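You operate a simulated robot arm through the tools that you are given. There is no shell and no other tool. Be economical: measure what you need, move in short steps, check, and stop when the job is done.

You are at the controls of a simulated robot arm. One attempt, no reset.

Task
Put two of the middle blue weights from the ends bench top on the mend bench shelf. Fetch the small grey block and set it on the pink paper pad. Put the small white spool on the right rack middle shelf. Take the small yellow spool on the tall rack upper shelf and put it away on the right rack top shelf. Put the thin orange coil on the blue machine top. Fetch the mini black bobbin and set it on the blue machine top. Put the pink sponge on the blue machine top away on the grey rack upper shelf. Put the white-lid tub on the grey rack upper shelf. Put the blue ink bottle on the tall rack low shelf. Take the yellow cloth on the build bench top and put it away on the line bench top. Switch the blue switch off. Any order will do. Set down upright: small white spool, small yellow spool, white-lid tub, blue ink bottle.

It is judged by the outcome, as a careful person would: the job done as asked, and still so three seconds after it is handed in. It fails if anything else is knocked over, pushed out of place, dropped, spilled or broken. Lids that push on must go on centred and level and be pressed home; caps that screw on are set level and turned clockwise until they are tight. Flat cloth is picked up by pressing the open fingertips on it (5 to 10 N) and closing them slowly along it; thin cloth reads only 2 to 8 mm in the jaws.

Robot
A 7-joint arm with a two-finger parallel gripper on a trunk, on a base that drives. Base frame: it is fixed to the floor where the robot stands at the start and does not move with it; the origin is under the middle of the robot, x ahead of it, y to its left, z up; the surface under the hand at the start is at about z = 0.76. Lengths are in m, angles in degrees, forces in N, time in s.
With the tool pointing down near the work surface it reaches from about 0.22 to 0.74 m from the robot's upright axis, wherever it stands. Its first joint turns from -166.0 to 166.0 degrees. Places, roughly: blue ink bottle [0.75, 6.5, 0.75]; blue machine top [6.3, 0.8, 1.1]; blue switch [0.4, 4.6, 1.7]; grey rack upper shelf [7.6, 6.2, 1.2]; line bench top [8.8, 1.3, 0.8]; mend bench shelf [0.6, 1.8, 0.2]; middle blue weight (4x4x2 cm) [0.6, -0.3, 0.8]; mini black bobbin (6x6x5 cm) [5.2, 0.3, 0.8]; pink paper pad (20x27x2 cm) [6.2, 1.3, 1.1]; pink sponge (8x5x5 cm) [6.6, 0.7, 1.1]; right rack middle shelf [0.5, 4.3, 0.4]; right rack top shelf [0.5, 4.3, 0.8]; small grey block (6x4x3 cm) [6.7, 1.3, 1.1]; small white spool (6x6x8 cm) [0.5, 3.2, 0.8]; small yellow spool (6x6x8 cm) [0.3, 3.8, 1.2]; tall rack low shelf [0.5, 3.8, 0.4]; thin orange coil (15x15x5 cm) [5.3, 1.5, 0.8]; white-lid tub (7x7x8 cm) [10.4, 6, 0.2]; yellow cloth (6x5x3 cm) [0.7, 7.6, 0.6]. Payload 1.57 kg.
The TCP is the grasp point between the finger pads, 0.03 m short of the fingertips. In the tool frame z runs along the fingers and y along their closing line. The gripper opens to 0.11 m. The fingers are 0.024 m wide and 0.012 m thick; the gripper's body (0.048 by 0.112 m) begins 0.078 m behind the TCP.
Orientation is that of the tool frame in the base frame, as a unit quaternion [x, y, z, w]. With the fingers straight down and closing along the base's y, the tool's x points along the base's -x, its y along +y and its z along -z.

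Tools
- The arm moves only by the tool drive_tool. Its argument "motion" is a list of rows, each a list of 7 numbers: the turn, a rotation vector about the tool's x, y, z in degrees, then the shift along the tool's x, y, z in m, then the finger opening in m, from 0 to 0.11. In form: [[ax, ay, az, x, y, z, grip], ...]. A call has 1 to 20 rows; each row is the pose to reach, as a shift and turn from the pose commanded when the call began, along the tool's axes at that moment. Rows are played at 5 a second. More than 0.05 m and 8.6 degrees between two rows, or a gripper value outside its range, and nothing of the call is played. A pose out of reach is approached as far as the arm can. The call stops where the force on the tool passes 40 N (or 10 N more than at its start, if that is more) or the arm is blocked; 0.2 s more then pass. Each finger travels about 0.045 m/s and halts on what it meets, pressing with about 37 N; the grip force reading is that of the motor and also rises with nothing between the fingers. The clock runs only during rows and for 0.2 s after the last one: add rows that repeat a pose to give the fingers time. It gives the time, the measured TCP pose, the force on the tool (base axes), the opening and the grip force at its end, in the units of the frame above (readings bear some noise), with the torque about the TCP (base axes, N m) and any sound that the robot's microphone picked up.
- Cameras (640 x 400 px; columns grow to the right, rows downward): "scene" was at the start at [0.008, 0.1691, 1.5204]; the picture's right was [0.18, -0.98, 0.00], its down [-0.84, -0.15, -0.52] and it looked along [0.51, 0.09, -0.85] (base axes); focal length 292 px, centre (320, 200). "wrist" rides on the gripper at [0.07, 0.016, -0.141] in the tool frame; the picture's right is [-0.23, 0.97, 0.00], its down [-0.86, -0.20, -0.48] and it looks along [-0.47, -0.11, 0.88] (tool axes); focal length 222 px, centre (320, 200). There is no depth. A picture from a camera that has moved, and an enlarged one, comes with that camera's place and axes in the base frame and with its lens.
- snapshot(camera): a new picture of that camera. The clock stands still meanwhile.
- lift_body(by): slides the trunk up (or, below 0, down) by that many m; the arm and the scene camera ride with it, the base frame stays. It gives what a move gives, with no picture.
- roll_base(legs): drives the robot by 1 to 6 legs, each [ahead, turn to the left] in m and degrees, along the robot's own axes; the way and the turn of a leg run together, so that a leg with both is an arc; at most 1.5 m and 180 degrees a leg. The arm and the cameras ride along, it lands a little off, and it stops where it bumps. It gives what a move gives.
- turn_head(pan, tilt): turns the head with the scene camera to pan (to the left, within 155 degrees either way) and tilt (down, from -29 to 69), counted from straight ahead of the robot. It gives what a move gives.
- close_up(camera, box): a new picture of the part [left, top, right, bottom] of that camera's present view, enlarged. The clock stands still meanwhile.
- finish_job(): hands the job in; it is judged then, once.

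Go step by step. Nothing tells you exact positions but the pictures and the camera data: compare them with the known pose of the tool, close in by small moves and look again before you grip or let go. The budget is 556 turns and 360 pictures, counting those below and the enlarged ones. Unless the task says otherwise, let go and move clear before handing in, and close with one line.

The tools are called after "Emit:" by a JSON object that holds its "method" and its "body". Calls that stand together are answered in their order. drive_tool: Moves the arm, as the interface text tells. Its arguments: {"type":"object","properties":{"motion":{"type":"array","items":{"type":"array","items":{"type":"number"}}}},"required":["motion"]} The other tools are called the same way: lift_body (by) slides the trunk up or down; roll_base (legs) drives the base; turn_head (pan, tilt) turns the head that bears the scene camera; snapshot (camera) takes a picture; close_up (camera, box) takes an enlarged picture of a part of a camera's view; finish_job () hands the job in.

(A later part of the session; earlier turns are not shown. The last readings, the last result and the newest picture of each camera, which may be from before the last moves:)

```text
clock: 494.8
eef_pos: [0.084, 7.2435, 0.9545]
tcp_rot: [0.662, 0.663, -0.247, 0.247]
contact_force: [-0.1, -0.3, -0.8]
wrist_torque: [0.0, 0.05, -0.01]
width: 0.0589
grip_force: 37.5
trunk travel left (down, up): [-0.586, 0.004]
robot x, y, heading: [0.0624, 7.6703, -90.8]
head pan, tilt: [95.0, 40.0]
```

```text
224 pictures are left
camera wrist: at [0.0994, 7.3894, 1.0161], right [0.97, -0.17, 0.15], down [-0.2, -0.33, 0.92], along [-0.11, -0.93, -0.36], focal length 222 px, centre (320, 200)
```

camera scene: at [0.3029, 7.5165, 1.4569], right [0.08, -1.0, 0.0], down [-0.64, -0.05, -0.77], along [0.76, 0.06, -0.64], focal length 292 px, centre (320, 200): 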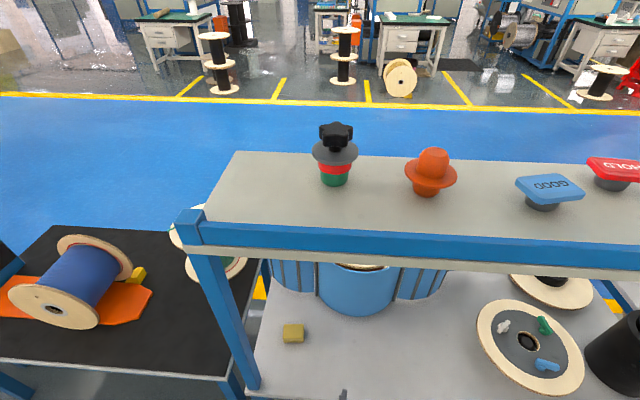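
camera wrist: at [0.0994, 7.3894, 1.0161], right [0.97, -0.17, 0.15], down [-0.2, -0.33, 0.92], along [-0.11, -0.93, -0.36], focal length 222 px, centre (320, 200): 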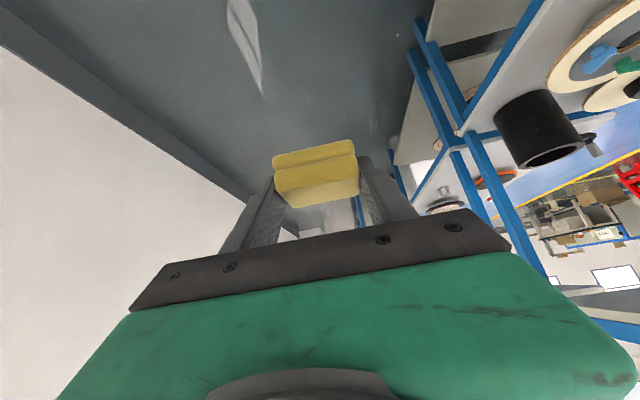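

The cloth is held. I back out of the aisle and drive round into the main aisle.

Emit:
{"method": "roll_base", "body": {"legs": [[-1.5, 0], [-0.8, 0], [0, 91], [1.5, 0], [0.5, 0], [0, -90]]}}

Emit:
{"method": "turn_head", "body": {"pan": 35, "tilt": 15}}

Emit:
{"method": "snapshot", "body": {"camera": "scene"}}

```text
clock: 523.3
eef_pos: [2.1673, 9.5551, 0.9541]
tcp_rot: [0.638, 0.686, -0.238, 0.256]
contact_force: [0.4, -0.1, 0.2]
wrist_torque: [0.03, -0.02, 0.0]
width: 0.0589
grip_force: 37.5
trunk travel left (down, up): [-0.586, 0.004]
robot x, y, heading: [2.1175, 9.9815, -86.3]
head pan, tilt: [95.0, 40.0]
```

```text
clock: 524.6
eef_pos: [2.1671, 9.5547, 0.9543]
tcp_rot: [0.637, 0.687, -0.238, 0.257]
contact_force: [0.0, 0.5, -1.0]
wrist_torque: [0.0, -0.02, 0.03]
width: 0.0588
grip_force: 37.0
trunk travel left (down, up): [-0.586, 0.004]
robot x, y, heading: [2.1182, 9.9803, -86.4]
head pan, tilt: [35.0, 15.0]
```

```text
223 pictures are left
camera scene: at [2.3265, 9.9785, 1.6964], right [-0.78, -0.62, 0.0], down [-0.16, 0.2, -0.97], along [0.6, -0.75, -0.26], focal length 292 px, centre (320, 200)
```

scene: 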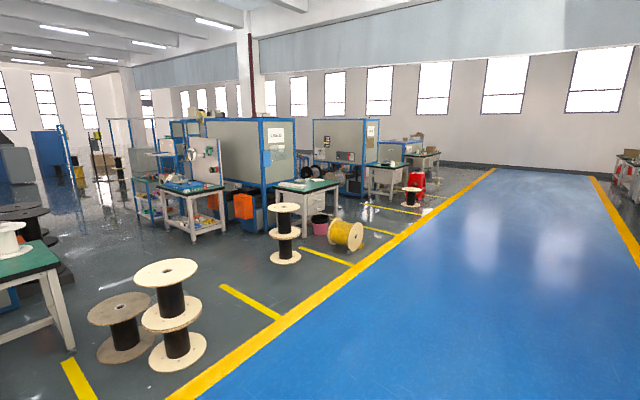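

I drive down the main aisle toward the machines in the far corner.

Emit:
{"method": "roll_base", "body": {"legs": [[1.5, -3.5], [1.5, 0], [1.5, 0], [1.5, 0]]}}

Emit:
{"method": "turn_head", "body": {"pan": 55, "tilt": 15}}

Emit:
{"method": "snapshot", "body": {"camera": "scene"}}

```text
clock: 553.1
eef_pos: [2.3971, 3.5411, 0.9561]
tcp_rot: [0.647, 0.678, -0.241, 0.252]
contact_force: [-0.5, -0.2, -0.5]
wrist_torque: [0.01, -0.01, -0.01]
width: 0.0589
grip_force: 37.0
trunk travel left (down, up): [-0.586, 0.004]
robot x, y, heading: [2.3537, 3.9673, -88.0]
head pan, tilt: [35.0, 15.0]
```

```text
clock: 554.0
eef_pos: [2.3976, 3.5412, 0.9548]
tcp_rot: [0.646, 0.678, -0.241, 0.253]
contact_force: [-0.4, -0.1, -0.7]
wrist_torque: [-0.03, 0.02, 0.0]
width: 0.059
grip_force: 37.0
trunk travel left (down, up): [-0.586, 0.004]
robot x, y, heading: [2.3568, 3.969, -87.9]
head pan, tilt: [55.0, 15.0]
```

```text
222 pictures are left
camera scene: at [2.5889, 3.9853, 1.6965], right [-0.54, -0.84, 0.0], down [-0.22, 0.14, -0.97], along [0.81, -0.52, -0.26], focal length 292 px, centre (320, 200)
```

scene: 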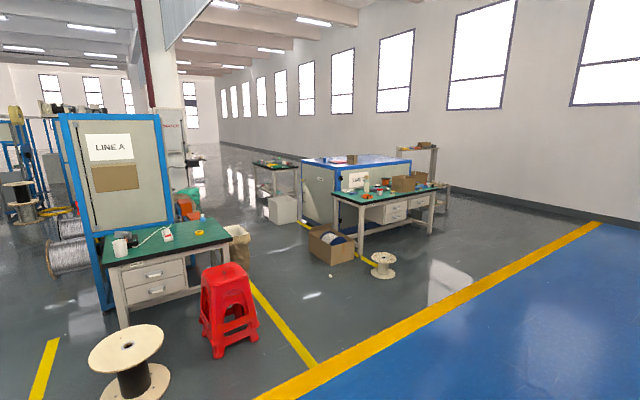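

The blue machine and its work bench are at upper right, with the line bench beyond. I'll pass through the gap near y≈2.5.

Emit:
{"method": "roll_base", "body": {"legs": [[0, 53.5], [1.5, 0], [1.1, 0], [0, 34]]}}

Emit:
{"method": "turn_head", "body": {"pan": -10, "tilt": 22}}

Emit:
{"method": "snapshot", "body": {"camera": "scene"}}

```text
clock: 570.7
eef_pos: [4.9559, 2.6016, 0.9559]
tcp_rot: [-0.034, 0.936, 0.012, 0.35]
contact_force: [-1.2, 0.9, -0.3]
wrist_torque: [-0.01, -0.01, 0.03]
width: 0.0591
grip_force: 36.4
trunk travel left (down, up): [-0.586, 0.004]
robot x, y, heading: [4.5301, 2.5499, 3.2]
head pan, tilt: [55.0, 15.0]
```

```text
clock: 572.0
eef_pos: [4.9565, 2.6021, 0.9554]
tcp_rot: [-0.034, 0.936, 0.012, 0.349]
contact_force: [0.0, -0.6, -0.8]
wrist_torque: [0.01, 0.02, 0.01]
width: 0.0591
grip_force: 36.8
trunk travel left (down, up): [-0.586, 0.004]
robot x, y, heading: [4.5329, 2.552, 3.3]
head pan, tilt: [-10.0, 22.0]
```

```text
221 pictures are left
camera scene: at [4.5545, 2.6934, 1.6851], right [-0.11, -0.99, 0.0], down [-0.37, 0.04, -0.93], along [0.92, -0.1, -0.37], focal length 292 px, centre (320, 200)
```

scene: 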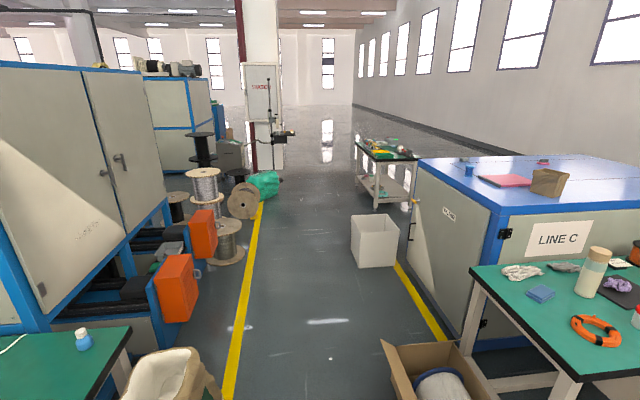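

Corridor is clear between the cardboard box (y≲2.2) and the bag (y≳3.05). I drive through to x≈7.2.

Emit:
{"method": "roll_base", "body": {"legs": [[0, -4], [1.5, 0], [1.2, 0]]}}

Emit:
{"method": "turn_head", "body": {"pan": -35, "tilt": 25}}

Emit:
{"method": "snapshot", "body": {"camera": "scene"}}

```text
clock: 585.6
eef_pos: [7.6637, 2.4968, 0.9546]
tcp_rot: [0.012, 0.937, -0.005, 0.349]
contact_force: [0.7, -0.2, -0.5]
wrist_torque: [0.0, 0.02, 0.01]
width: 0.0588
grip_force: 36.5
trunk travel left (down, up): [-0.586, 0.004]
robot x, y, heading: [7.2343, 2.488, -2.1]
head pan, tilt: [-10.0, 22.0]
```

```text
clock: 586.5
eef_pos: [7.6636, 2.4967, 0.9553]
tcp_rot: [0.011, 0.937, -0.004, 0.35]
contact_force: [0.4, -0.6, -0.1]
wrist_torque: [-0.01, 0.01, 0.0]
width: 0.0587
grip_force: 36.9
trunk travel left (down, up): [-0.586, 0.004]
robot x, y, heading: [7.2394, 2.4868, -2.0]
head pan, tilt: [-35.0, 25.0]
```

```text
220 pictures are left
camera scene: at [7.2555, 2.5909, 1.6802], right [-0.6, -0.8, 0.0], down [-0.34, 0.25, -0.91], along [0.72, -0.55, -0.42], focal length 292 px, centre (320, 200)
```

scene: 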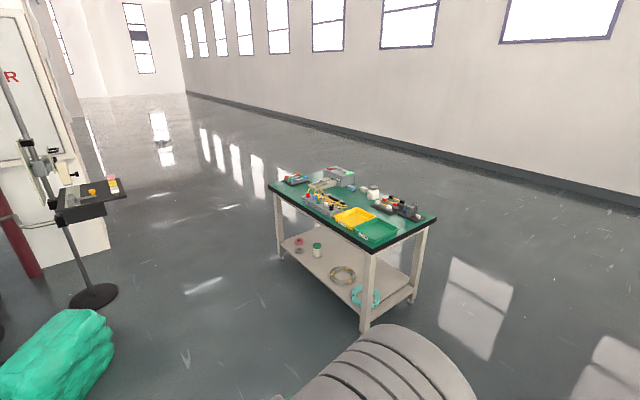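

Emit:
{"method": "close_up", "body": {"camera": "scene", "box": [260, 150, 450, 270]}}

```text
3.33 times, centred on (355, 210) of scene
camera zoom: at [7.2555, 2.5909, 1.6802], right [-0.6, -0.8, 0.0], down [-0.34, 0.25, -0.91], along [0.72, -0.55, -0.42], focal length 974 px, centre (203, 167)
```

zoom: 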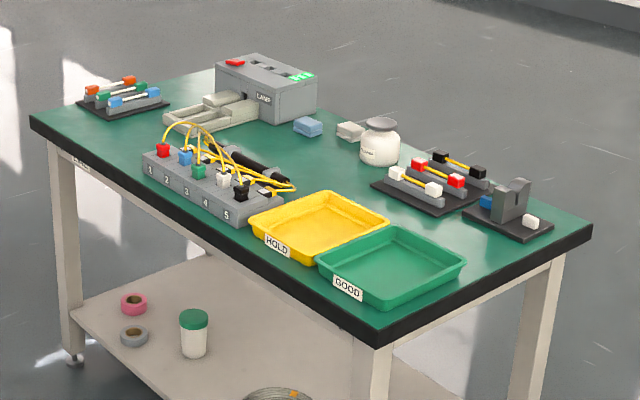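

There's a free spot at the bench's far-left front, about (9.02,1.52). I drive there and face the bench.

Emit:
{"method": "roll_base", "body": {"legs": [[1.5, 0], [0.27, 0], [0, -88]]}}

Emit:
{"method": "turn_head", "body": {"pan": 0, "tilt": 45}}

Emit:
{"method": "snapshot", "body": {"camera": "scene"}}

```text
clock: 599.0
eef_pos: [9.0038, 1.9634, 0.9551]
tcp_rot: [0.657, 0.668, -0.245, 0.249]
contact_force: [0.0, -0.1, -0.3]
wrist_torque: [0.01, -0.03, -0.01]
width: 0.0587
grip_force: 36.8
trunk travel left (down, up): [-0.586, 0.004]
robot x, y, heading: [8.978, 2.3905, -89.6]
head pan, tilt: [-35.0, 25.0]
```

```text
clock: 600.0
eef_pos: [9.0042, 1.9648, 0.9549]
tcp_rot: [0.657, 0.668, -0.245, 0.249]
contact_force: [0.1, -0.9, -1.0]
wrist_torque: [-0.04, 0.0, 0.02]
width: 0.0589
grip_force: 36.8
trunk travel left (down, up): [-0.586, 0.004]
robot x, y, heading: [8.9766, 2.3933, -89.5]
head pan, tilt: [0.0, 45.0]
```

```text
218 pictures are left
camera scene: at [9.1335, 2.3735, 1.6497], right [-1.0, 0.0, 0.0], down [0.0, 0.71, -0.71], along [0.0, -0.71, -0.71], focal length 292 px, centre (320, 200)
```

scene: 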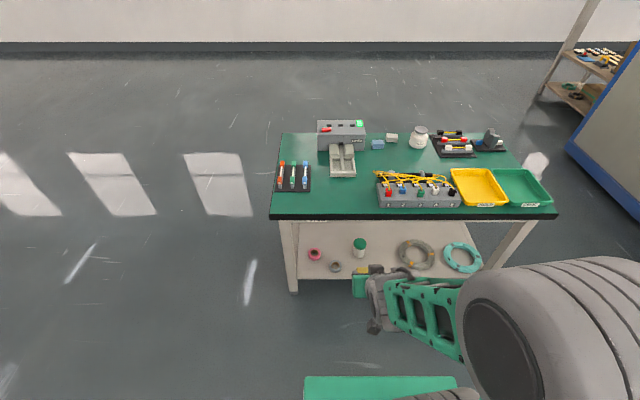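

I move 0.3 m closer, then bring the cloth over the free spot.

Emit:
{"method": "roll_base", "body": {"legs": [[0.3, 0]]}}

Emit:
{"method": "drive_tool", "body": {"motion": [[0, 0, 0, -0.03, 0.01, 0.03, 0.03], [0, 0, 0, -0.06, 0.02, 0.06, 0.03], [0, 0, 0, -0.075, 0.03, 0.095, 0.03], [0, 0, 0, -0.065, 0.04, 0.13, 0.03], [0, 0, 0, -0.0537, 0.04, 0.1593, 0.03]]}}

Emit:
{"method": "snapshot", "body": {"camera": "wrist"}}

Emit:
{"method": "snapshot", "body": {"camera": "scene"}}

```text
clock: 602.0
eef_pos: [9.006, 1.6653, 0.9546]
tcp_rot: [0.656, 0.669, -0.245, 0.25]
contact_force: [0.3, 0.2, -0.2]
wrist_torque: [0.0, 0.01, 0.0]
width: 0.0588
grip_force: 37.0
trunk travel left (down, up): [-0.586, 0.004]
robot x, y, heading: [8.9801, 2.096, -89.3]
head pan, tilt: [0.0, 45.0]
```

```text
clock: 603.2
eef_pos: [9.051, 1.522, 0.8697]
tcp_rot: [0.657, 0.668, -0.245, 0.25]
contact_force: [0.6, -0.2, 0.0]
wrist_torque: [0.01, -0.01, 0.02]
width: 0.0589
grip_force: 37.2
trunk travel left (down, up): [-0.586, 0.004]
robot x, y, heading: [8.976, 2.0919, -89.5]
head pan, tilt: [0.0, 45.0]
```

```text
217 pictures are left
camera wrist: at [9.0639, 1.6678, 0.9308], right [0.98, -0.15, 0.15], down [-0.19, -0.34, 0.92], along [-0.09, -0.93, -0.36], focal length 222 px, centre (320, 200)
```

wrist: 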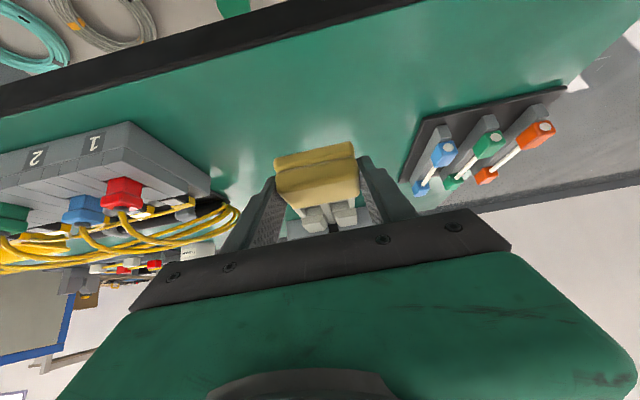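

```text
216 pictures are left
camera scene: at [9.1356, 2.0746, 1.6497], right [-1.0, -0.01, 0.0], down [0.0, 0.71, -0.71], along [0.0, -0.71, -0.71], focal length 292 px, centre (320, 200)
```

scene: 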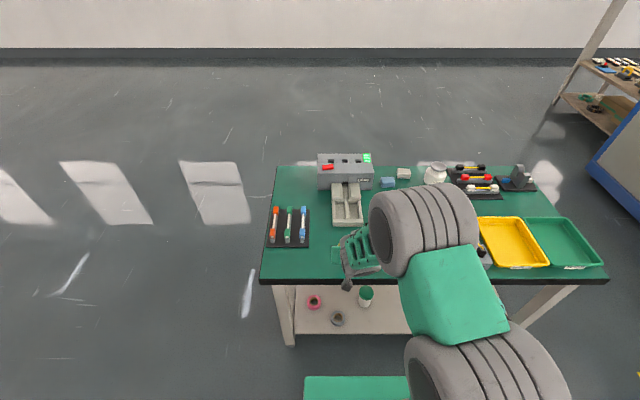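

Good placement. I lower to contact.

Emit:
{"method": "drive_tool", "body": {"motion": [[0, 0, 0, 0.0033, 0, 0.0038, 0.03], [0, 0, 0, 0.0066, 0, 0.0076, 0.03]]}}

Emit:
{"method": "drive_tool", "body": {"motion": [[0, 0, 0, 0.0033, 0, 0.0038, 0.03], [0, 0, 0, 0.0066, 0, 0.0076, 0.03]]}}

Emit:
{"method": "snapshot", "body": {"camera": "wrist"}}

```text
clock: 603.9
eef_pos: [9.0481, 1.5192, 0.8587]
tcp_rot: [0.656, 0.669, -0.245, 0.25]
contact_force: [0.4, 0.1, -0.2]
wrist_torque: [-0.02, -0.02, 0.0]
width: 0.059
grip_force: 37.1
trunk travel left (down, up): [-0.586, 0.004]
robot x, y, heading: [8.9795, 2.0928, -89.5]
head pan, tilt: [0.0, 45.0]
```

```text
clock: 604.5
eef_pos: [9.0498, 1.5212, 0.8492]
tcp_rot: [0.656, 0.669, -0.246, 0.25]
contact_force: [-0.6, 0.4, 0.1]
wrist_torque: [-0.02, -0.02, 0.03]
width: 0.0587
grip_force: 36.7
trunk travel left (down, up): [-0.586, 0.004]
robot x, y, heading: [8.9814, 2.0919, -89.5]
head pan, tilt: [0.0, 45.0]
```

```text
215 pictures are left
camera wrist: at [9.0632, 1.6668, 0.9109], right [0.98, -0.15, 0.15], down [-0.19, -0.34, 0.92], along [-0.09, -0.93, -0.36], focal length 222 px, centre (320, 200)
```

wrist: 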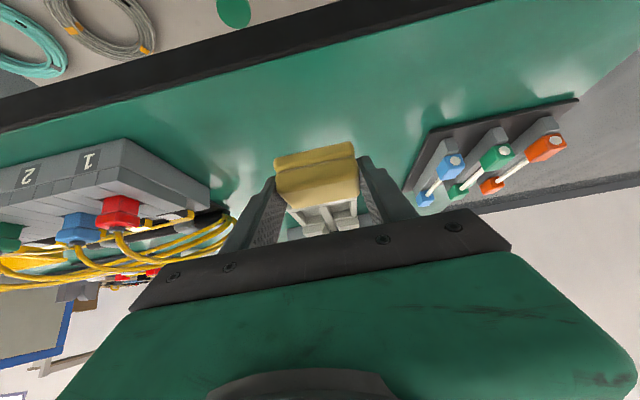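

Emit:
{"method": "drive_tool", "body": {"motion": [[0, 0, 0, 0.003, 0, 0.0035, 0.03], [0, 0, 0, 0.0059, 0, 0.0068, 0.03]]}}

Emit:
{"method": "drive_tool", "body": {"motion": [[0, 0, 0, 0.0026, 0, 0.003, 0.03], [0, 0, 0, 0.0046, 0, 0.0053, 0.03]]}}

Emit:
{"method": "snapshot", "body": {"camera": "wrist"}}

```text
clock: 605.0
eef_pos: [9.0485, 1.5206, 0.8397]
tcp_rot: [0.656, 0.669, -0.245, 0.25]
contact_force: [0.2, 0.2, -0.7]
wrist_torque: [0.0, 0.03, 0.01]
width: 0.0588
grip_force: 37.3
trunk travel left (down, up): [-0.586, 0.004]
robot x, y, heading: [8.978, 2.0925, -89.6]
head pan, tilt: [0.0, 45.0]
```

```text
clock: 605.6
eef_pos: [9.0498, 1.5217, 0.8335]
tcp_rot: [0.655, 0.67, -0.244, 0.25]
contact_force: [0.1, -1.1, 0.8]
wrist_torque: [0.0, 0.01, -0.05]
width: 0.059
grip_force: 36.7
trunk travel left (down, up): [-0.586, 0.004]
robot x, y, heading: [8.9785, 2.0929, -89.6]
head pan, tilt: [0.0, 45.0]
```

```text
214 pictures are left
camera wrist: at [9.0634, 1.6675, 0.8941], right [0.98, -0.15, 0.15], down [-0.19, -0.34, 0.92], along [-0.09, -0.93, -0.36], focal length 222 px, centre (320, 200)
```

wrist: 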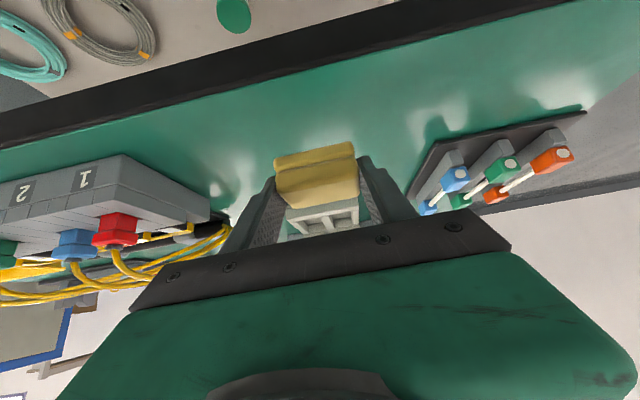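

Emit:
{"method": "drive_tool", "body": {"motion": [[0, 0, 0, 0.0033, 0, 0.0038, 0.03], [0, 0, 0, 0.0066, 0, 0.0076, 0.03]]}}

Emit:
{"method": "drive_tool", "body": {"motion": [[0, 0, 0, 0.002, 0, 0.0023, 0.03], [0, 0, 0, 0.004, 0, 0.0046, 0.03]]}}

Emit:
{"method": "snapshot", "body": {"camera": "wrist"}}

```text
clock: 606.2
eef_pos: [9.0492, 1.5215, 0.8234]
tcp_rot: [0.656, 0.669, -0.245, 0.249]
contact_force: [0.2, 0.3, -0.5]
wrist_torque: [0.01, 0.0, -0.01]
width: 0.059
grip_force: 36.6
trunk travel left (down, up): [-0.586, 0.004]
robot x, y, heading: [8.98, 2.0928, -89.8]
head pan, tilt: [0.0, 45.0]
```

```text
clock: 606.9
eef_pos: [9.049, 1.5213, 0.8178]
tcp_rot: [0.655, 0.669, -0.245, 0.251]
contact_force: [0.0, -1.0, -0.3]
wrist_torque: [0.0, 0.03, -0.01]
width: 0.0589
grip_force: 36.7
trunk travel left (down, up): [-0.586, 0.004]
robot x, y, heading: [8.9768, 2.0918, -89.6]
head pan, tilt: [0.0, 45.0]
```

```text
213 pictures are left
camera wrist: at [9.0623, 1.6676, 0.8787], right [0.98, -0.15, 0.15], down [-0.19, -0.34, 0.92], along [-0.09, -0.93, -0.36], focal length 222 px, centre (320, 200)
```

wrist: 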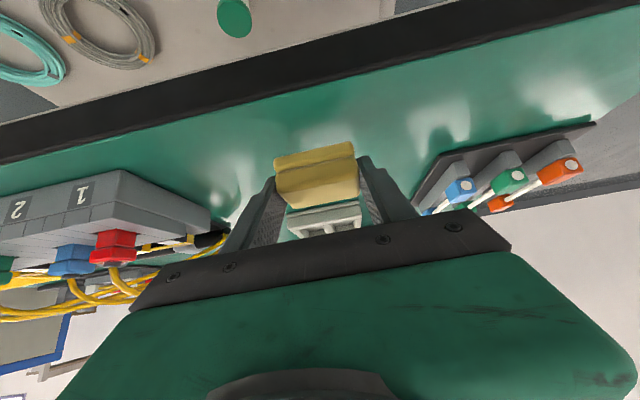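

Emit:
{"method": "drive_tool", "body": {"motion": [[0, 0, 0, 0.002, 0, 0.0023, 0.03], [0, 0, 0, 0.004, 0, 0.0046, 0.03]]}}

Emit:
{"method": "drive_tool", "body": {"motion": [[0, 0, 0, 0.002, 0, 0.0023, 0.03], [0, 0, 0, 0.004, 0, 0.0046, 0.03]]}}

Emit:
{"method": "snapshot", "body": {"camera": "wrist"}}

```text
clock: 607.5
eef_pos: [9.0492, 1.5208, 0.8119]
tcp_rot: [0.656, 0.669, -0.244, 0.249]
contact_force: [0.8, 0.0, -0.8]
wrist_torque: [-0.04, -0.01, 0.01]
width: 0.0589
grip_force: 36.6
trunk travel left (down, up): [-0.586, 0.004]
robot x, y, heading: [8.9783, 2.0943, -89.7]
head pan, tilt: [0.0, 45.0]
```

```text
clock: 608.0
eef_pos: [9.0504, 1.5199, 0.8057]
tcp_rot: [0.656, 0.669, -0.246, 0.25]
contact_force: [-0.4, 1.0, -0.3]
wrist_torque: [-0.02, 0.01, 0.0]
width: 0.0587
grip_force: 37.2
trunk travel left (down, up): [-0.586, 0.004]
robot x, y, heading: [8.9774, 2.0939, -89.4]
head pan, tilt: [0.0, 45.0]
```

```text
212 pictures are left
camera wrist: at [9.0628, 1.6666, 0.8668], right [0.98, -0.15, 0.15], down [-0.19, -0.34, 0.92], along [-0.09, -0.93, -0.36], focal length 222 px, centre (320, 200)
```

wrist: 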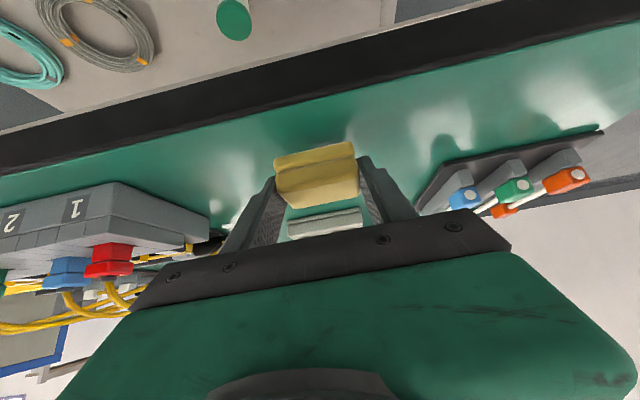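

Emit:
{"method": "drive_tool", "body": {"motion": [[0, 0, 0, 0.0016, 0, 0.0019, 0.03], [0, 0, 0, 0.0033, 0, 0.0038, 0.03]]}}

Emit:
{"method": "drive_tool", "body": {"motion": [[0, 0, 0, 0.0016, 0, 0.0019, 0.03], [0, 0, 0, 0.0033, 0, 0.0038, 0.03]]}}

```text
clock: 608.6
eef_pos: [9.0504, 1.5228, 0.7995]
tcp_rot: [0.656, 0.669, -0.245, 0.249]
contact_force: [-0.3, 0.4, -0.2]
wrist_torque: [0.0, 0.05, -0.01]
width: 0.0591
grip_force: 37.3
trunk travel left (down, up): [-0.586, 0.004]
robot x, y, heading: [8.9805, 2.0899, -89.7]
head pan, tilt: [0.0, 45.0]
```

```text
clock: 609.2
eef_pos: [9.0487, 1.5199, 0.7954]
tcp_rot: [0.656, 0.669, -0.245, 0.25]
contact_force: [0.7, -0.7, -0.4]
wrist_torque: [0.01, 0.0, 0.0]
width: 0.0588
grip_force: 37.1
trunk travel left (down, up): [-0.586, 0.004]
robot x, y, heading: [8.9792, 2.0961, -89.6]
head pan, tilt: [0.0, 45.0]
```

Emit:
{"method": "drive_tool", "body": {"motion": [[0, 0, 0, 0.0016, 0, 0.0019, 0.03], [0, 0, 0, 0.0033, 0, 0.0038, 0.03]]}}

Emit:
{"method": "snapshot", "body": {"camera": "wrist"}}

```text
clock: 609.9
eef_pos: [9.0487, 1.5208, 0.7919]
tcp_rot: [0.656, 0.668, -0.246, 0.251]
contact_force: [-0.7, 2.0, 7.5]
wrist_torque: [0.03, 0.01, 0.0]
width: 0.0589
grip_force: 36.5
trunk travel left (down, up): [-0.586, 0.004]
robot x, y, heading: [8.9781, 2.0914, -89.6]
head pan, tilt: [0.0, 45.0]
```

```text
211 pictures are left
camera wrist: at [9.063, 1.6666, 0.8529], right [0.98, -0.15, 0.15], down [-0.19, -0.33, 0.92], along [-0.09, -0.93, -0.36], focal length 222 px, centre (320, 200)
```

wrist: 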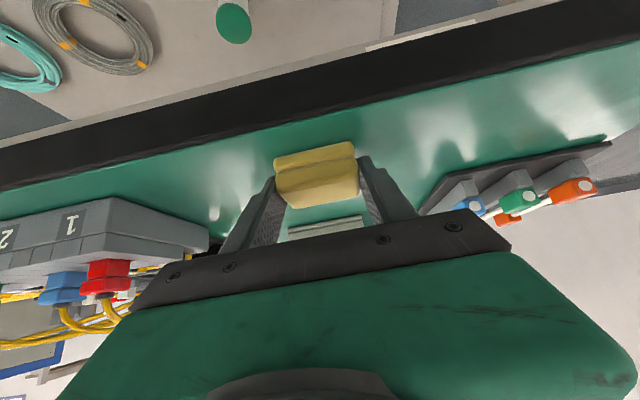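

Contact (7.5 N) on the bench top. I release and withdraw upward.

Emit:
{"method": "drive_tool", "body": {"motion": [[0, 0, 0, -0.0007, 0, -0.0008, 0.05], [0, 0, 0, -0.0007, 0, -0.0008, 0.062], [0, 0, 0, -0.0007, 0, -0.0008, 0.072], [0, 0, 0, -0.0007, 0, -0.0008, 0.078], [0, 0, 0, 0.01, 0, -0.03, 0.078], [0, 0, 0, 0.0, 0, -0.07, 0.078], [0, 0, 0, -0.02, 0, -0.11, 0.078]]}}

Emit:
{"method": "snapshot", "body": {"camera": "wrist"}}

```text
clock: 611.5
eef_pos: [9.0483, 1.5742, 0.8882]
tcp_rot: [0.656, 0.668, -0.246, 0.25]
contact_force: [0.4, -0.2, -0.1]
wrist_torque: [-0.02, -0.02, 0.0]
width: 0.0779
grip_force: 0.0
trunk travel left (down, up): [-0.586, 0.004]
robot x, y, heading: [8.9824, 2.0937, -89.4]
head pan, tilt: [0.0, 45.0]
```

```text
210 pictures are left
camera wrist: at [9.0625, 1.7207, 0.949], right [0.98, -0.15, 0.15], down [-0.19, -0.34, 0.92], along [-0.09, -0.93, -0.36], focal length 222 px, centre (320, 200)
```

wrist: 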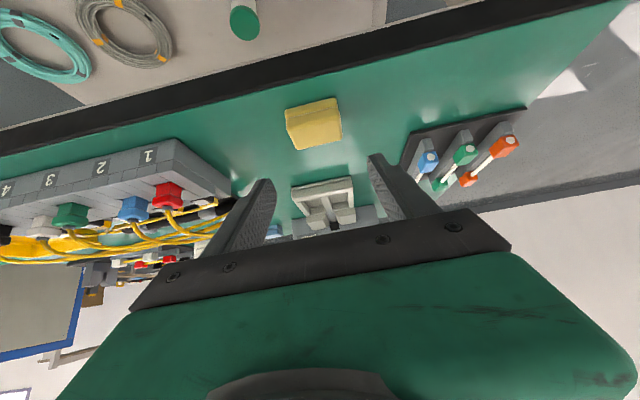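

The cloth is on the line bench. Next: the blue machine's north side for the grey block. I raise the arm and drive along the corridor.

Emit:
{"method": "drive_tool", "body": {"motion": [[0, 0, 0, -0.03, 0, -0.035, 0.05], [0, 0, 0, -0.06, 0, -0.07, 0.05], [0, 0, 0, -0.09, 0, -0.105, 0.05], [0, 0, 0, -0.12, 0, -0.14, 0.05], [0, 0, 0, -0.15, 0, -0.175, 0.05], [0, 0, 0, -0.18, 0, -0.21, 0.05], [0, 0, 0, -0.21, 0, -0.235, 0.05]]}}

Emit:
{"method": "roll_base", "body": {"legs": [[-0.42, 0], [0, -90], [1.5, 0], [1.0, 0], [0, 90]]}}

Emit:
{"method": "turn_head", "body": {"pan": 0, "tilt": 35}}

Emit:
{"method": "snapshot", "body": {"camera": "scene"}}

```text
clock: 613.0
eef_pos: [9.0464, 1.5729, 1.2024]
tcp_rot: [0.656, 0.669, -0.245, 0.25]
contact_force: [-0.4, 0.1, -0.5]
wrist_torque: [0.0, -0.04, 0.03]
width: 0.05
grip_force: 0.0
trunk travel left (down, up): [-0.586, 0.004]
robot x, y, heading: [8.9773, 2.0929, -89.6]
head pan, tilt: [0.0, 45.0]
```

```text
clock: 617.9
eef_pos: [8.618, 2.1357, 1.2015]
tcp_rot: [0.881, 0.319, -0.328, 0.119]
contact_force: [-0.5, 0.0, 0.1]
wrist_torque: [0.03, 0.02, -0.02]
width: 0.0498
grip_force: 0.1
trunk travel left (down, up): [-0.586, 0.004]
robot x, y, heading: [8.9817, 2.5103, -140.5]
head pan, tilt: [0.0, 45.0]
stopped in leg 2: the robot was blocked; the commanded pose is now the measured one
```

```text
clock: 618.6
eef_pos: [8.6168, 2.1345, 1.202]
tcp_rot: [0.881, 0.318, -0.329, 0.119]
contact_force: [-0.5, 0.1, -0.4]
wrist_torque: [-0.02, 0.0, -0.01]
width: 0.0503
grip_force: 0.0
trunk travel left (down, up): [-0.586, 0.004]
robot x, y, heading: [8.9789, 2.5115, -140.8]
head pan, tilt: [0.0, 35.0]
```

```text
209 pictures are left
camera scene: at [9.0576, 2.377, 1.6644], right [-0.63, 0.77, 0.0], down [0.44, 0.36, -0.82], along [-0.63, -0.52, -0.57], focal length 292 px, centre (320, 200)
```

scene: 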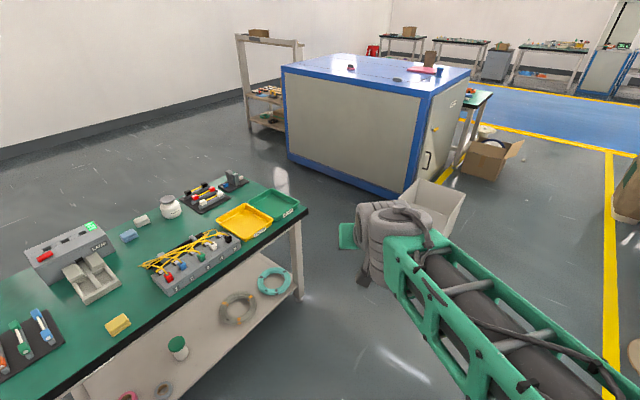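

The rear corner touched the green bag behind. I move forward away from it before finishing the turn, and check the bag.

Emit:
{"method": "roll_base", "body": {"legs": [[0.3, 0], [0, -40]]}}

Emit:
{"method": "turn_head", "body": {"pan": -130, "tilt": 35}}

Emit:
{"method": "snapshot", "body": {"camera": "scene"}}

```text
clock: 622.5
eef_pos: [8.2344, 2.2731, 1.2026]
tcp_rot: [0.937, -0.003, -0.349, -0.001]
contact_force: [0.2, 0.0, -0.3]
wrist_torque: [-0.02, -0.04, 0.02]
width: 0.0502
grip_force: 0.1
trunk travel left (down, up): [-0.586, 0.004]
robot x, y, heading: [8.7561, 2.3279, 179.3]
head pan, tilt: [0.0, 35.0]
```

```text
clock: 624.6
eef_pos: [8.2332, 2.2723, 1.203]
tcp_rot: [0.937, -0.003, -0.349, -0.001]
contact_force: [0.4, -0.5, 1.1]
wrist_torque: [0.01, 0.02, 0.02]
width: 0.05
grip_force: 0.1
trunk travel left (down, up): [-0.586, 0.004]
robot x, y, heading: [8.7529, 2.3283, 179.0]
head pan, tilt: [-130.0, 35.0]
```

```text
208 pictures are left
camera scene: at [8.8707, 2.241, 1.6645], right [0.76, -0.65, 0.0], down [-0.37, -0.43, -0.82], along [0.53, 0.62, -0.57], focal length 292 px, centre (320, 200)
```

scene: 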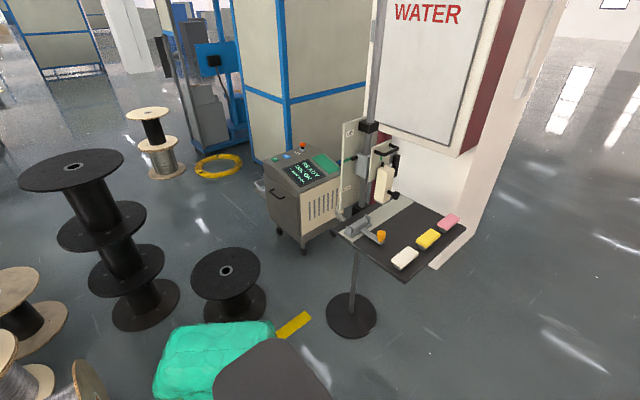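

The bag looks undisturbed. I continue west along the corridor.

Emit:
{"method": "roll_base", "body": {"legs": [[0, -6], [1.5, 0], [0.8, 0], [0, 96]]}}

Emit:
{"method": "turn_head", "body": {"pan": 0, "tilt": 35}}

Emit:
{"method": "snapshot", "body": {"camera": "scene"}}

```text
clock: 640.7
eef_pos: [6.5103, 2.0245, 1.2026]
tcp_rot: [0.646, 0.678, -0.241, 0.254]
contact_force: [-0.9, 0.5, 0.6]
wrist_torque: [-0.01, -0.01, -0.01]
width: 0.0502
grip_force: 0.1
trunk travel left (down, up): [-0.586, 0.004]
robot x, y, heading: [6.4268, 2.5414, -87.8]
head pan, tilt: [-130.0, 35.0]
```

```text
clock: 642.8
eef_pos: [6.5107, 2.0248, 1.2016]
tcp_rot: [0.646, 0.679, -0.24, 0.253]
contact_force: [-0.2, -0.1, 0.2]
wrist_torque: [-0.03, 0.03, 0.0]
width: 0.0503
grip_force: 0.1
trunk travel left (down, up): [-0.586, 0.004]
robot x, y, heading: [6.4256, 2.5404, -87.7]
head pan, tilt: [0.0, 35.0]
```

```text
207 pictures are left
camera scene: at [6.5847, 2.5228, 1.6645], right [-1.0, -0.04, 0.0], down [-0.02, 0.57, -0.82], along [0.03, -0.82, -0.57], focal length 292 px, centre (320, 200)
```

scene: 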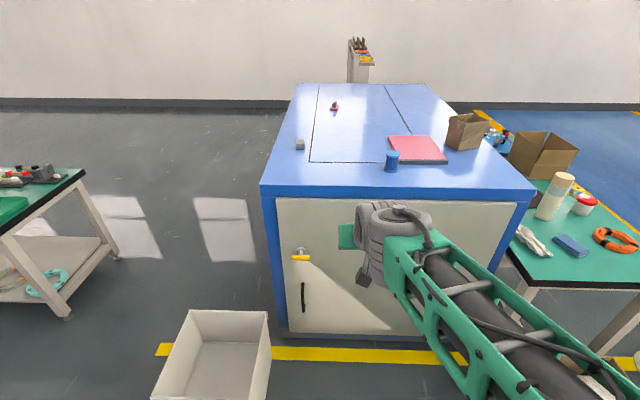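

Machine top: grey block at (6.72,1.31), pink pad centre at (6.19,1.30), pink sponge at (6.56,0.73). I zoom in on the block and pad.

Emit:
{"method": "close_up", "body": {"camera": "scene", "box": [270, 90, 450, 200]}}

Emit:
{"method": "roll_base", "body": {"legs": [[0.48, -1]]}}

Emit:
{"method": "snapshot", "body": {"camera": "scene"}}

Emit:
{"method": "snapshot", "body": {"camera": "wrist"}}

```text
3.56 times, centred on (360, 145) of scene
camera zoom: at [6.5847, 2.5228, 1.6645], right [-1.0, -0.04, 0.0], down [-0.02, 0.57, -0.82], along [0.03, -0.82, -0.57], focal length 1039 px, centre (178, 396)
```

zoom: 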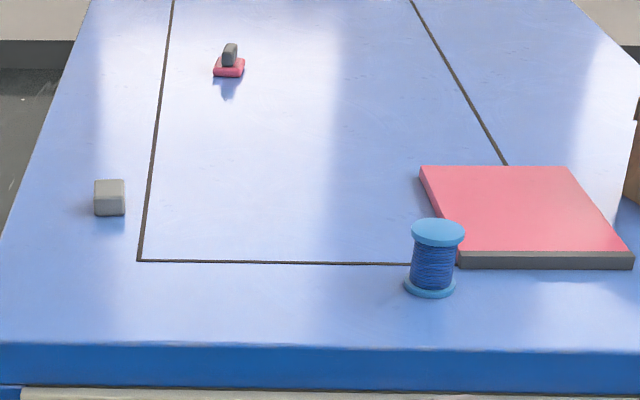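

```text
clock: 645.7
eef_pos: [6.5115, 1.538, 1.2018]
tcp_rot: [0.656, 0.669, -0.245, 0.25]
contact_force: [0.5, 0.2, -0.2]
wrist_torque: [0.01, 0.0, -0.02]
width: 0.0499
grip_force: 0.0
trunk travel left (down, up): [-0.586, 0.004]
robot x, y, heading: [6.4417, 2.0596, -89.4]
head pan, tilt: [0.0, 35.0]
```

```text
205 pictures are left
camera scene: at [6.5969, 2.033, 1.6644], right [-1.0, -0.01, 0.0], down [-0.01, 0.57, -0.82], along [0.01, -0.82, -0.57], focal length 292 px, centre (320, 200)
```

scene: 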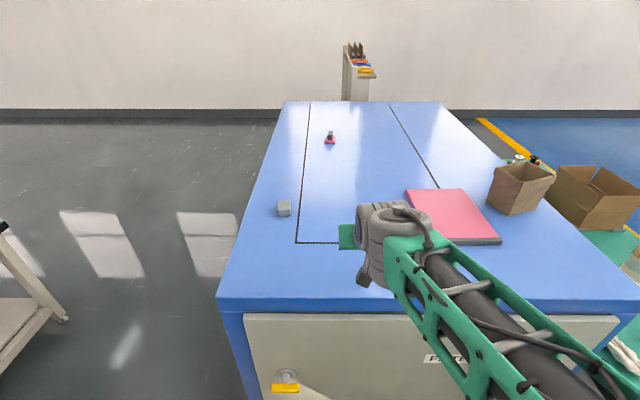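

```text
204 pictures are left
camera wrist: at [6.5233, 1.6834, 1.2633], right [0.98, -0.15, 0.15], down [-0.19, -0.34, 0.92], along [-0.09, -0.93, -0.36], focal length 222 px, centre (320, 200)
```

wrist: 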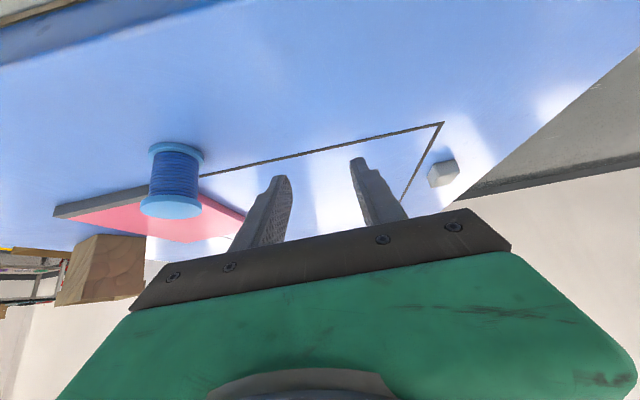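

The block is 4 cm wide (x) by 6 cm (y), centre near (6.724,1.27,1.10). I move 7 cm closer and extend toward it.

Emit:
{"method": "roll_base", "body": {"legs": [[0.07, 0]]}}

Emit:
{"method": "drive_tool", "body": {"motion": [[-2, 0, -2.3, -0.02, 0.04, 0.005, 0.075], [-4, 0, -4.6, -0.04, 0.08, 0.01, 0.075], [-6, 0, -6.9, -0.055, 0.12, 0.02, 0.075], [-8, 0, -9.2, -0.07, 0.16, 0.03, 0.075], [-8, 0, -9.2, -0.09, 0.18, 0.05, 0.075]]}}

Emit:
{"method": "snapshot", "body": {"camera": "wrist"}}

```text
clock: 646.7
eef_pos: [6.5104, 1.4642, 1.202]
tcp_rot: [0.655, 0.67, -0.244, 0.25]
contact_force: [-0.2, -0.4, -0.4]
wrist_torque: [0.0, 0.01, 0.02]
width: 0.0502
grip_force: 0.0
trunk travel left (down, up): [-0.586, 0.004]
robot x, y, heading: [6.4402, 1.9827, -89.4]
head pan, tilt: [0.0, 35.0]
```

```text
clock: 647.9
eef_pos: [6.6928, 1.3681, 1.2257]
tcp_rot: [0.581, 0.736, -0.216, 0.274]
contact_force: [0.1, -0.3, 0.4]
wrist_torque: [0.01, 0.0, -0.01]
width: 0.075
grip_force: 0.0
trunk travel left (down, up): [-0.586, 0.004]
robot x, y, heading: [6.4425, 1.9847, -89.3]
head pan, tilt: [0.0, 35.0]
```

```text
203 pictures are left
camera wrist: at [6.6757, 1.5142, 1.2865], right [0.99, 0.06, 0.15], down [-0.12, -0.37, 0.92], along [0.11, -0.93, -0.36], focal length 222 px, centre (320, 200)
```

wrist: 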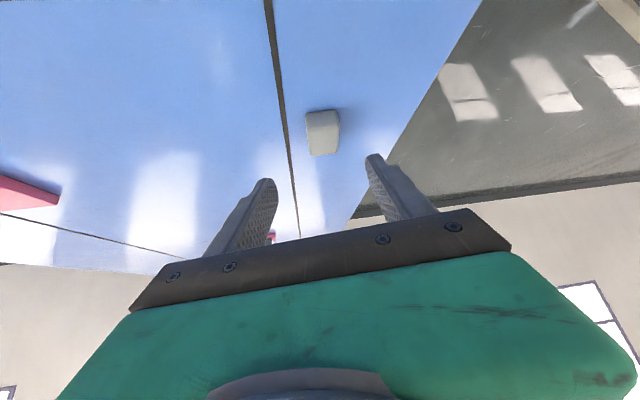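

Block measured at (6.722,1.278). I square the tool to it and descend to a pre-grasp.

Emit:
{"method": "drive_tool", "body": {"motion": [[4.2, 0, 4.9, 0.002, 0.01, 0.035, 0.075], [8.5, 0, 9.8, 0.0037, 0.0194, 0.071, 0.075], [8.5, 0, 9.8, 0.0037, 0.0194, 0.071, 0.075]]}}

Emit:
{"method": "snapshot", "body": {"camera": "wrist"}}

```text
clock: 648.7
eef_pos: [6.7223, 1.3308, 1.1688]
tcp_rot: [0.66, 0.665, -0.246, 0.249]
contact_force: [-0.2, -0.3, -1.1]
wrist_torque: [0.02, 0.0, 0.03]
width: 0.0751
grip_force: 0.1
trunk travel left (down, up): [-0.586, 0.004]
robot x, y, heading: [6.4426, 1.9814, -89.4]
head pan, tilt: [0.0, 35.0]
```

```text
202 pictures are left
camera wrist: at [6.7376, 1.4773, 1.2295], right [0.97, -0.17, 0.15], down [-0.2, -0.33, 0.92], along [-0.1, -0.93, -0.36], focal length 222 px, centre (320, 200)
```

wrist: 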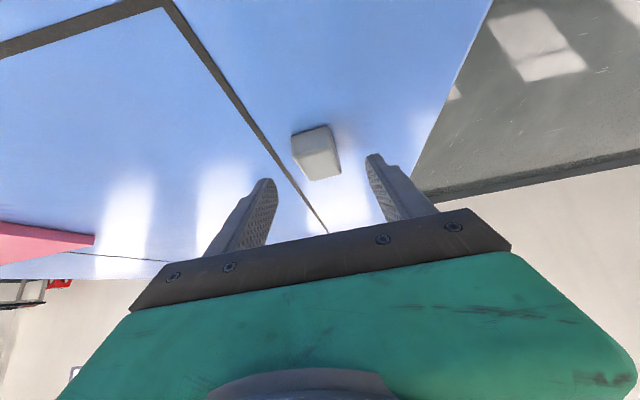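

Emit:
{"method": "drive_tool", "body": {"motion": [[0, 0, 0, 0.0005, 0, 0.03, 0.075], [0, 0, 0, 0.001, -0.001, 0.055, 0.075], [0, 0, 0, 0.001, -0.001, 0.059, 0.075]]}}

Emit:
{"method": "snapshot", "body": {"camera": "wrist"}}

```text
clock: 649.5
eef_pos: [6.7225, 1.2909, 1.1214]
tcp_rot: [0.66, 0.665, -0.247, 0.248]
contact_force: [-0.3, 0.1, -0.3]
wrist_torque: [-0.04, 0.02, -0.01]
width: 0.0751
grip_force: 0.1
trunk travel left (down, up): [-0.586, 0.004]
robot x, y, heading: [6.4405, 1.9872, -89.1]
head pan, tilt: [0.0, 35.0]
```

```text
201 pictures are left
camera wrist: at [6.7374, 1.4368, 1.1832], right [0.97, -0.17, 0.15], down [-0.2, -0.33, 0.92], along [-0.1, -0.93, -0.36], focal length 222 px, centre (320, 200)
```

wrist: 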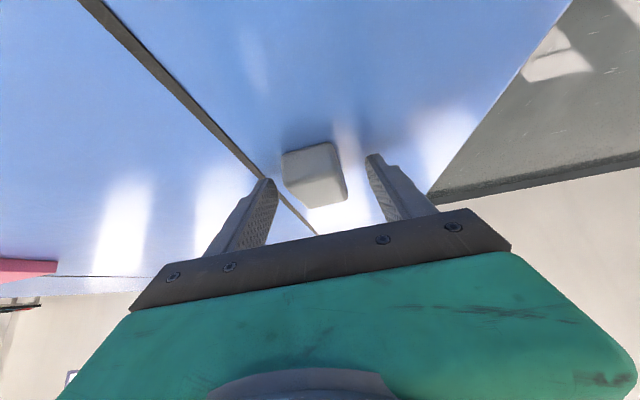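

Emit:
{"method": "drive_tool", "body": {"motion": [[0, 0, 0, 0.002, 0, 0.0023, 0.075], [0, 0, 0, 0.0033, 0, 0.0038, 0.075]]}}

Emit:
{"method": "drive_tool", "body": {"motion": [[0, 0, 0, 0, 0, 0, 0.06], [0, 0, 0, 0, 0, 0, 0.045], [0, 0, 0, 0, 0, 0, 0.03], [0, 0, 0, 0, 0, 0, 0.02], [0, 0, 0, 0, 0, 0, 0.02]]}}

Emit:
{"method": "drive_tool", "body": {"motion": [[0, 0, 0, -0.007, 0, -0.008, 0.02], [0, 0, 0, -0.025, 0, -0.029, 0.02], [0, 0, 0, -0.045, 0, -0.05, 0.02]]}}

Emit:
{"method": "snapshot", "body": {"camera": "wrist"}}

```text
clock: 650.1
eef_pos: [6.7195, 1.2916, 1.1213]
tcp_rot: [0.66, 0.663, -0.247, 0.251]
contact_force: [1.7, -2.2, 10.2]
wrist_torque: [-0.15, 0.33, 0.04]
width: 0.0737
grip_force: 0.0
trunk travel left (down, up): [-0.586, 0.004]
robot x, y, heading: [6.4386, 1.9833, -89.2]
head pan, tilt: [0.0, 35.0]
```

```text
clock: 651.3
eef_pos: [6.7231, 1.2948, 1.1206]
tcp_rot: [0.658, 0.666, -0.246, 0.252]
contact_force: [-9.6, 1.1, 22.4]
wrist_torque: [-0.15, 0.85, -0.14]
width: 0.0398
grip_force: 15.5
trunk travel left (down, up): [-0.586, 0.004]
robot x, y, heading: [6.4415, 1.9811, -89.0]
head pan, tilt: [0.0, 35.0]
```

```text
clock: 652.1
eef_pos: [6.7203, 1.2915, 1.1838]
tcp_rot: [0.66, 0.665, -0.246, 0.247]
contact_force: [-0.6, 0.7, -0.1]
wrist_torque: [0.02, -0.02, -0.01]
width: 0.0391
grip_force: 37.4
trunk travel left (down, up): [-0.586, 0.004]
robot x, y, heading: [6.4442, 1.9853, -88.8]
head pan, tilt: [0.0, 35.0]
```

```text
200 pictures are left
camera wrist: at [6.736, 1.4367, 1.2451], right [0.98, -0.17, 0.15], down [-0.2, -0.34, 0.92], along [-0.1, -0.93, -0.36], focal length 222 px, centre (320, 200)
```

wrist: 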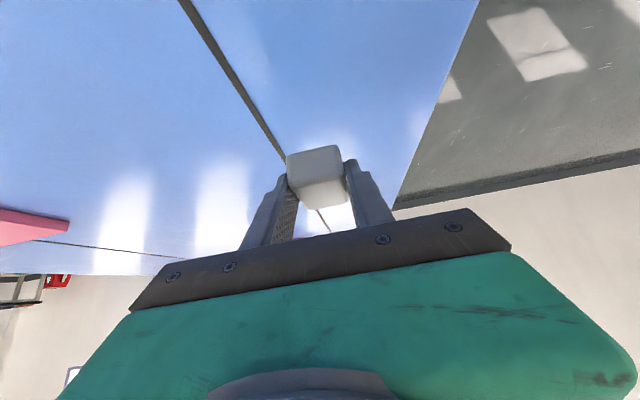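

Held. The pad spans x 6.09–6.30, y 1.15–1.41, with a blue spool at its near corner. I raise and carry the block across to the pad's centre.

Emit:
{"method": "drive_tool", "body": {"motion": [[0, 0, 0, -0.0262, 0, -0.0302, 0.02], [0, 0, 0, -0.0525, 0, -0.0604, 0.02], [0, 0, 0, -0.0525, -0.044, -0.0604, 0.02], [0, 0, 0, -0.0525, -0.088, -0.0604, 0.02], [0, 0, 0, -0.0525, -0.132, -0.0604, 0.02], [0, 0, 0, -0.0525, -0.176, -0.0604, 0.02], [0, 0, 0, -0.0525, -0.22, -0.0604, 0.02], [0, 0, 0, -0.0525, -0.264, -0.0604, 0.02], [0, 0, 0, -0.0525, -0.308, -0.0604, 0.02], [0, 0, 0, -0.0525, -0.352, -0.0604, 0.02], [0, 0, 0, -0.0525, -0.396, -0.0604, 0.02], [0, 0, 0, -0.0525, -0.44, -0.0604, 0.02], [0, 0, 0, -0.0525, -0.484, -0.0604, 0.02], [0, 0, 0, -0.0525, -0.528, -0.0604, 0.02]]}}

Emit:
{"method": "snapshot", "body": {"camera": "wrist"}}

Emit:
{"method": "snapshot", "body": {"camera": "scene"}}

```text
clock: 655.1
eef_pos: [6.1931, 1.2871, 1.2635]
tcp_rot: [0.661, 0.665, -0.246, 0.248]
contact_force: [0.1, 0.1, -0.2]
wrist_torque: [0.04, -0.04, 0.0]
width: 0.0391
grip_force: 36.8
trunk travel left (down, up): [-0.586, 0.004]
robot x, y, heading: [6.4411, 1.9835, -89.2]
head pan, tilt: [0.0, 35.0]
```

```text
199 pictures are left
camera wrist: at [6.2081, 1.4331, 1.3261], right [0.97, -0.17, 0.15], down [-0.2, -0.33, 0.92], along [-0.1, -0.93, -0.36], focal length 222 px, centre (320, 200)
```

wrist: 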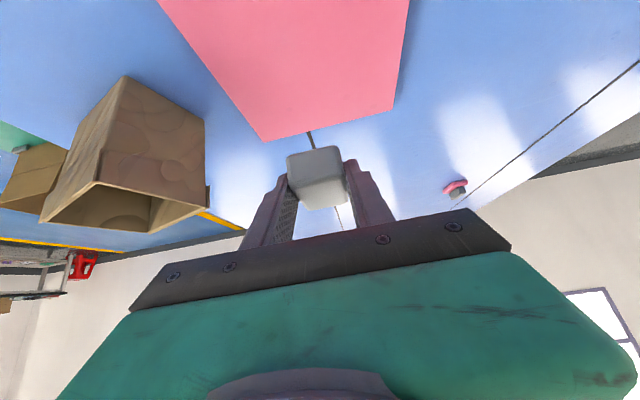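

```text
198 pictures are left
camera scene: at [6.5964, 1.9607, 1.6646], right [-1.0, -0.01, 0.0], down [-0.01, 0.57, -0.82], along [0.01, -0.82, -0.57], focal length 292 px, centre (320, 200)
```

scene: 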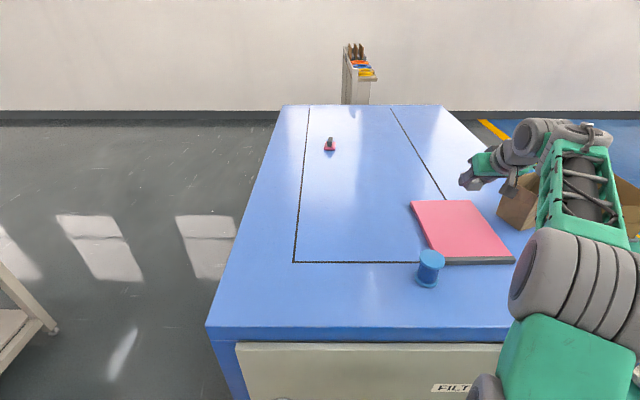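

Positioned over the pad's centre. I lower.

Emit:
{"method": "drive_tool", "body": {"motion": [[0, 0, 0, 0.025, 0, 0.029, 0.02], [0, 0, 0, 0.05, 0, 0.0575, 0.02], [0, 0, 0, 0.068, 0, 0.0785, 0.02]]}}

Emit:
{"method": "snapshot", "body": {"camera": "wrist"}}

```text
clock: 655.9
eef_pos: [6.195, 1.2863, 1.1617]
tcp_rot: [0.66, 0.665, -0.246, 0.249]
contact_force: [0.0, 0.4, 0.1]
wrist_torque: [0.0, -0.02, -0.04]
width: 0.0391
grip_force: 36.7
trunk travel left (down, up): [-0.586, 0.004]
robot x, y, heading: [6.4446, 1.9846, -89.5]
head pan, tilt: [0.0, 35.0]
```

```text
197 pictures are left
camera wrist: at [6.2099, 1.4324, 1.2227], right [0.97, -0.16, 0.15], down [-0.2, -0.33, 0.92], along [-0.1, -0.93, -0.36], focal length 222 px, centre (320, 200)
```

wrist: 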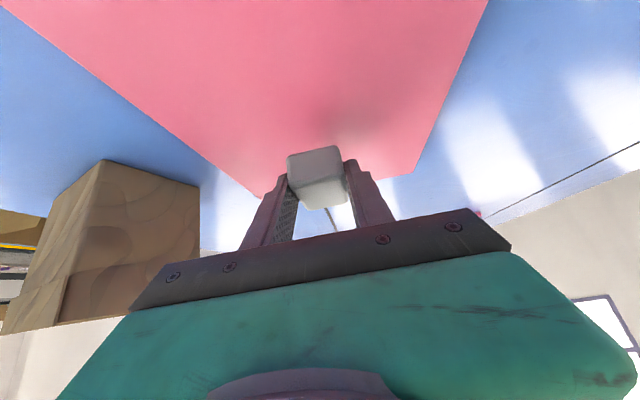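

Emit:
{"method": "drive_tool", "body": {"motion": [[0, 0, 0, 0.004, 0, 0.0045, 0.02], [0, 0, 0, 0.0079, 0, 0.0091, 0.02]]}}

Emit:
{"method": "drive_tool", "body": {"motion": [[0, 0, 0, 0.0016, 0, 0.0019, 0.02], [0, 0, 0, 0.0033, 0, 0.0038, 0.02]]}}

Emit:
{"method": "drive_tool", "body": {"motion": [[0, 0, 0, 0.0016, 0, 0.0019, 0.02], [0, 0, 0, 0.0033, 0, 0.0038, 0.02]]}}

```text
clock: 656.5
eef_pos: [6.1922, 1.288, 1.1493]
tcp_rot: [0.661, 0.665, -0.246, 0.248]
contact_force: [-0.1, 0.0, -0.6]
wrist_torque: [0.01, 0.02, 0.03]
width: 0.0394
grip_force: 37.6
trunk travel left (down, up): [-0.586, 0.004]
robot x, y, heading: [6.4415, 1.9841, -89.2]
head pan, tilt: [0.0, 35.0]
```

```text
clock: 657.1
eef_pos: [6.1948, 1.2876, 1.1439]
tcp_rot: [0.66, 0.665, -0.246, 0.248]
contact_force: [0.5, -0.5, 0.2]
wrist_torque: [0.05, 0.0, -0.01]
width: 0.0393
grip_force: 36.7
trunk travel left (down, up): [-0.586, 0.004]
robot x, y, heading: [6.4404, 1.9852, -89.4]
head pan, tilt: [0.0, 35.0]
```

```text
clock: 657.7
eef_pos: [6.1932, 1.2862, 1.1378]
tcp_rot: [0.661, 0.665, -0.247, 0.247]
contact_force: [0.2, -0.6, -1.4]
wrist_torque: [0.02, -0.02, -0.02]
width: 0.0394
grip_force: 37.3
trunk travel left (down, up): [-0.586, 0.004]
robot x, y, heading: [6.4403, 1.9824, -89.4]
head pan, tilt: [0.0, 35.0]
```

Emit:
{"method": "drive_tool", "body": {"motion": [[0, 0, 0, 0.0016, 0, 0.0019, 0.02], [0, 0, 0, 0.0026, 0, 0.003, 0.02]]}}

Emit:
{"method": "snapshot", "body": {"camera": "wrist"}}

```text
clock: 658.3
eef_pos: [6.1924, 1.2855, 1.1382]
tcp_rot: [0.66, 0.664, -0.249, 0.249]
contact_force: [-1.0, 0.9, 11.7]
wrist_torque: [-0.05, -0.2, -0.06]
width: 0.0391
grip_force: 36.6
trunk travel left (down, up): [-0.586, 0.004]
robot x, y, heading: [6.4404, 1.985, -89.4]
head pan, tilt: [0.0, 35.0]
```

```text
196 pictures are left
camera wrist: at [6.2082, 1.4326, 1.1979], right [0.98, -0.16, 0.15], down [-0.2, -0.33, 0.92], along [-0.1, -0.93, -0.35], focal length 222 px, centre (320, 200)
```

wrist: 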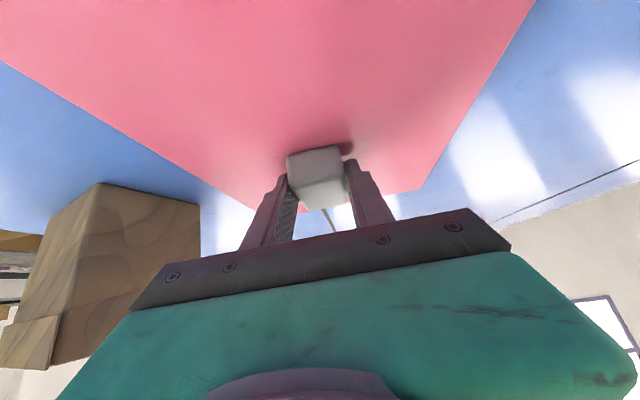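

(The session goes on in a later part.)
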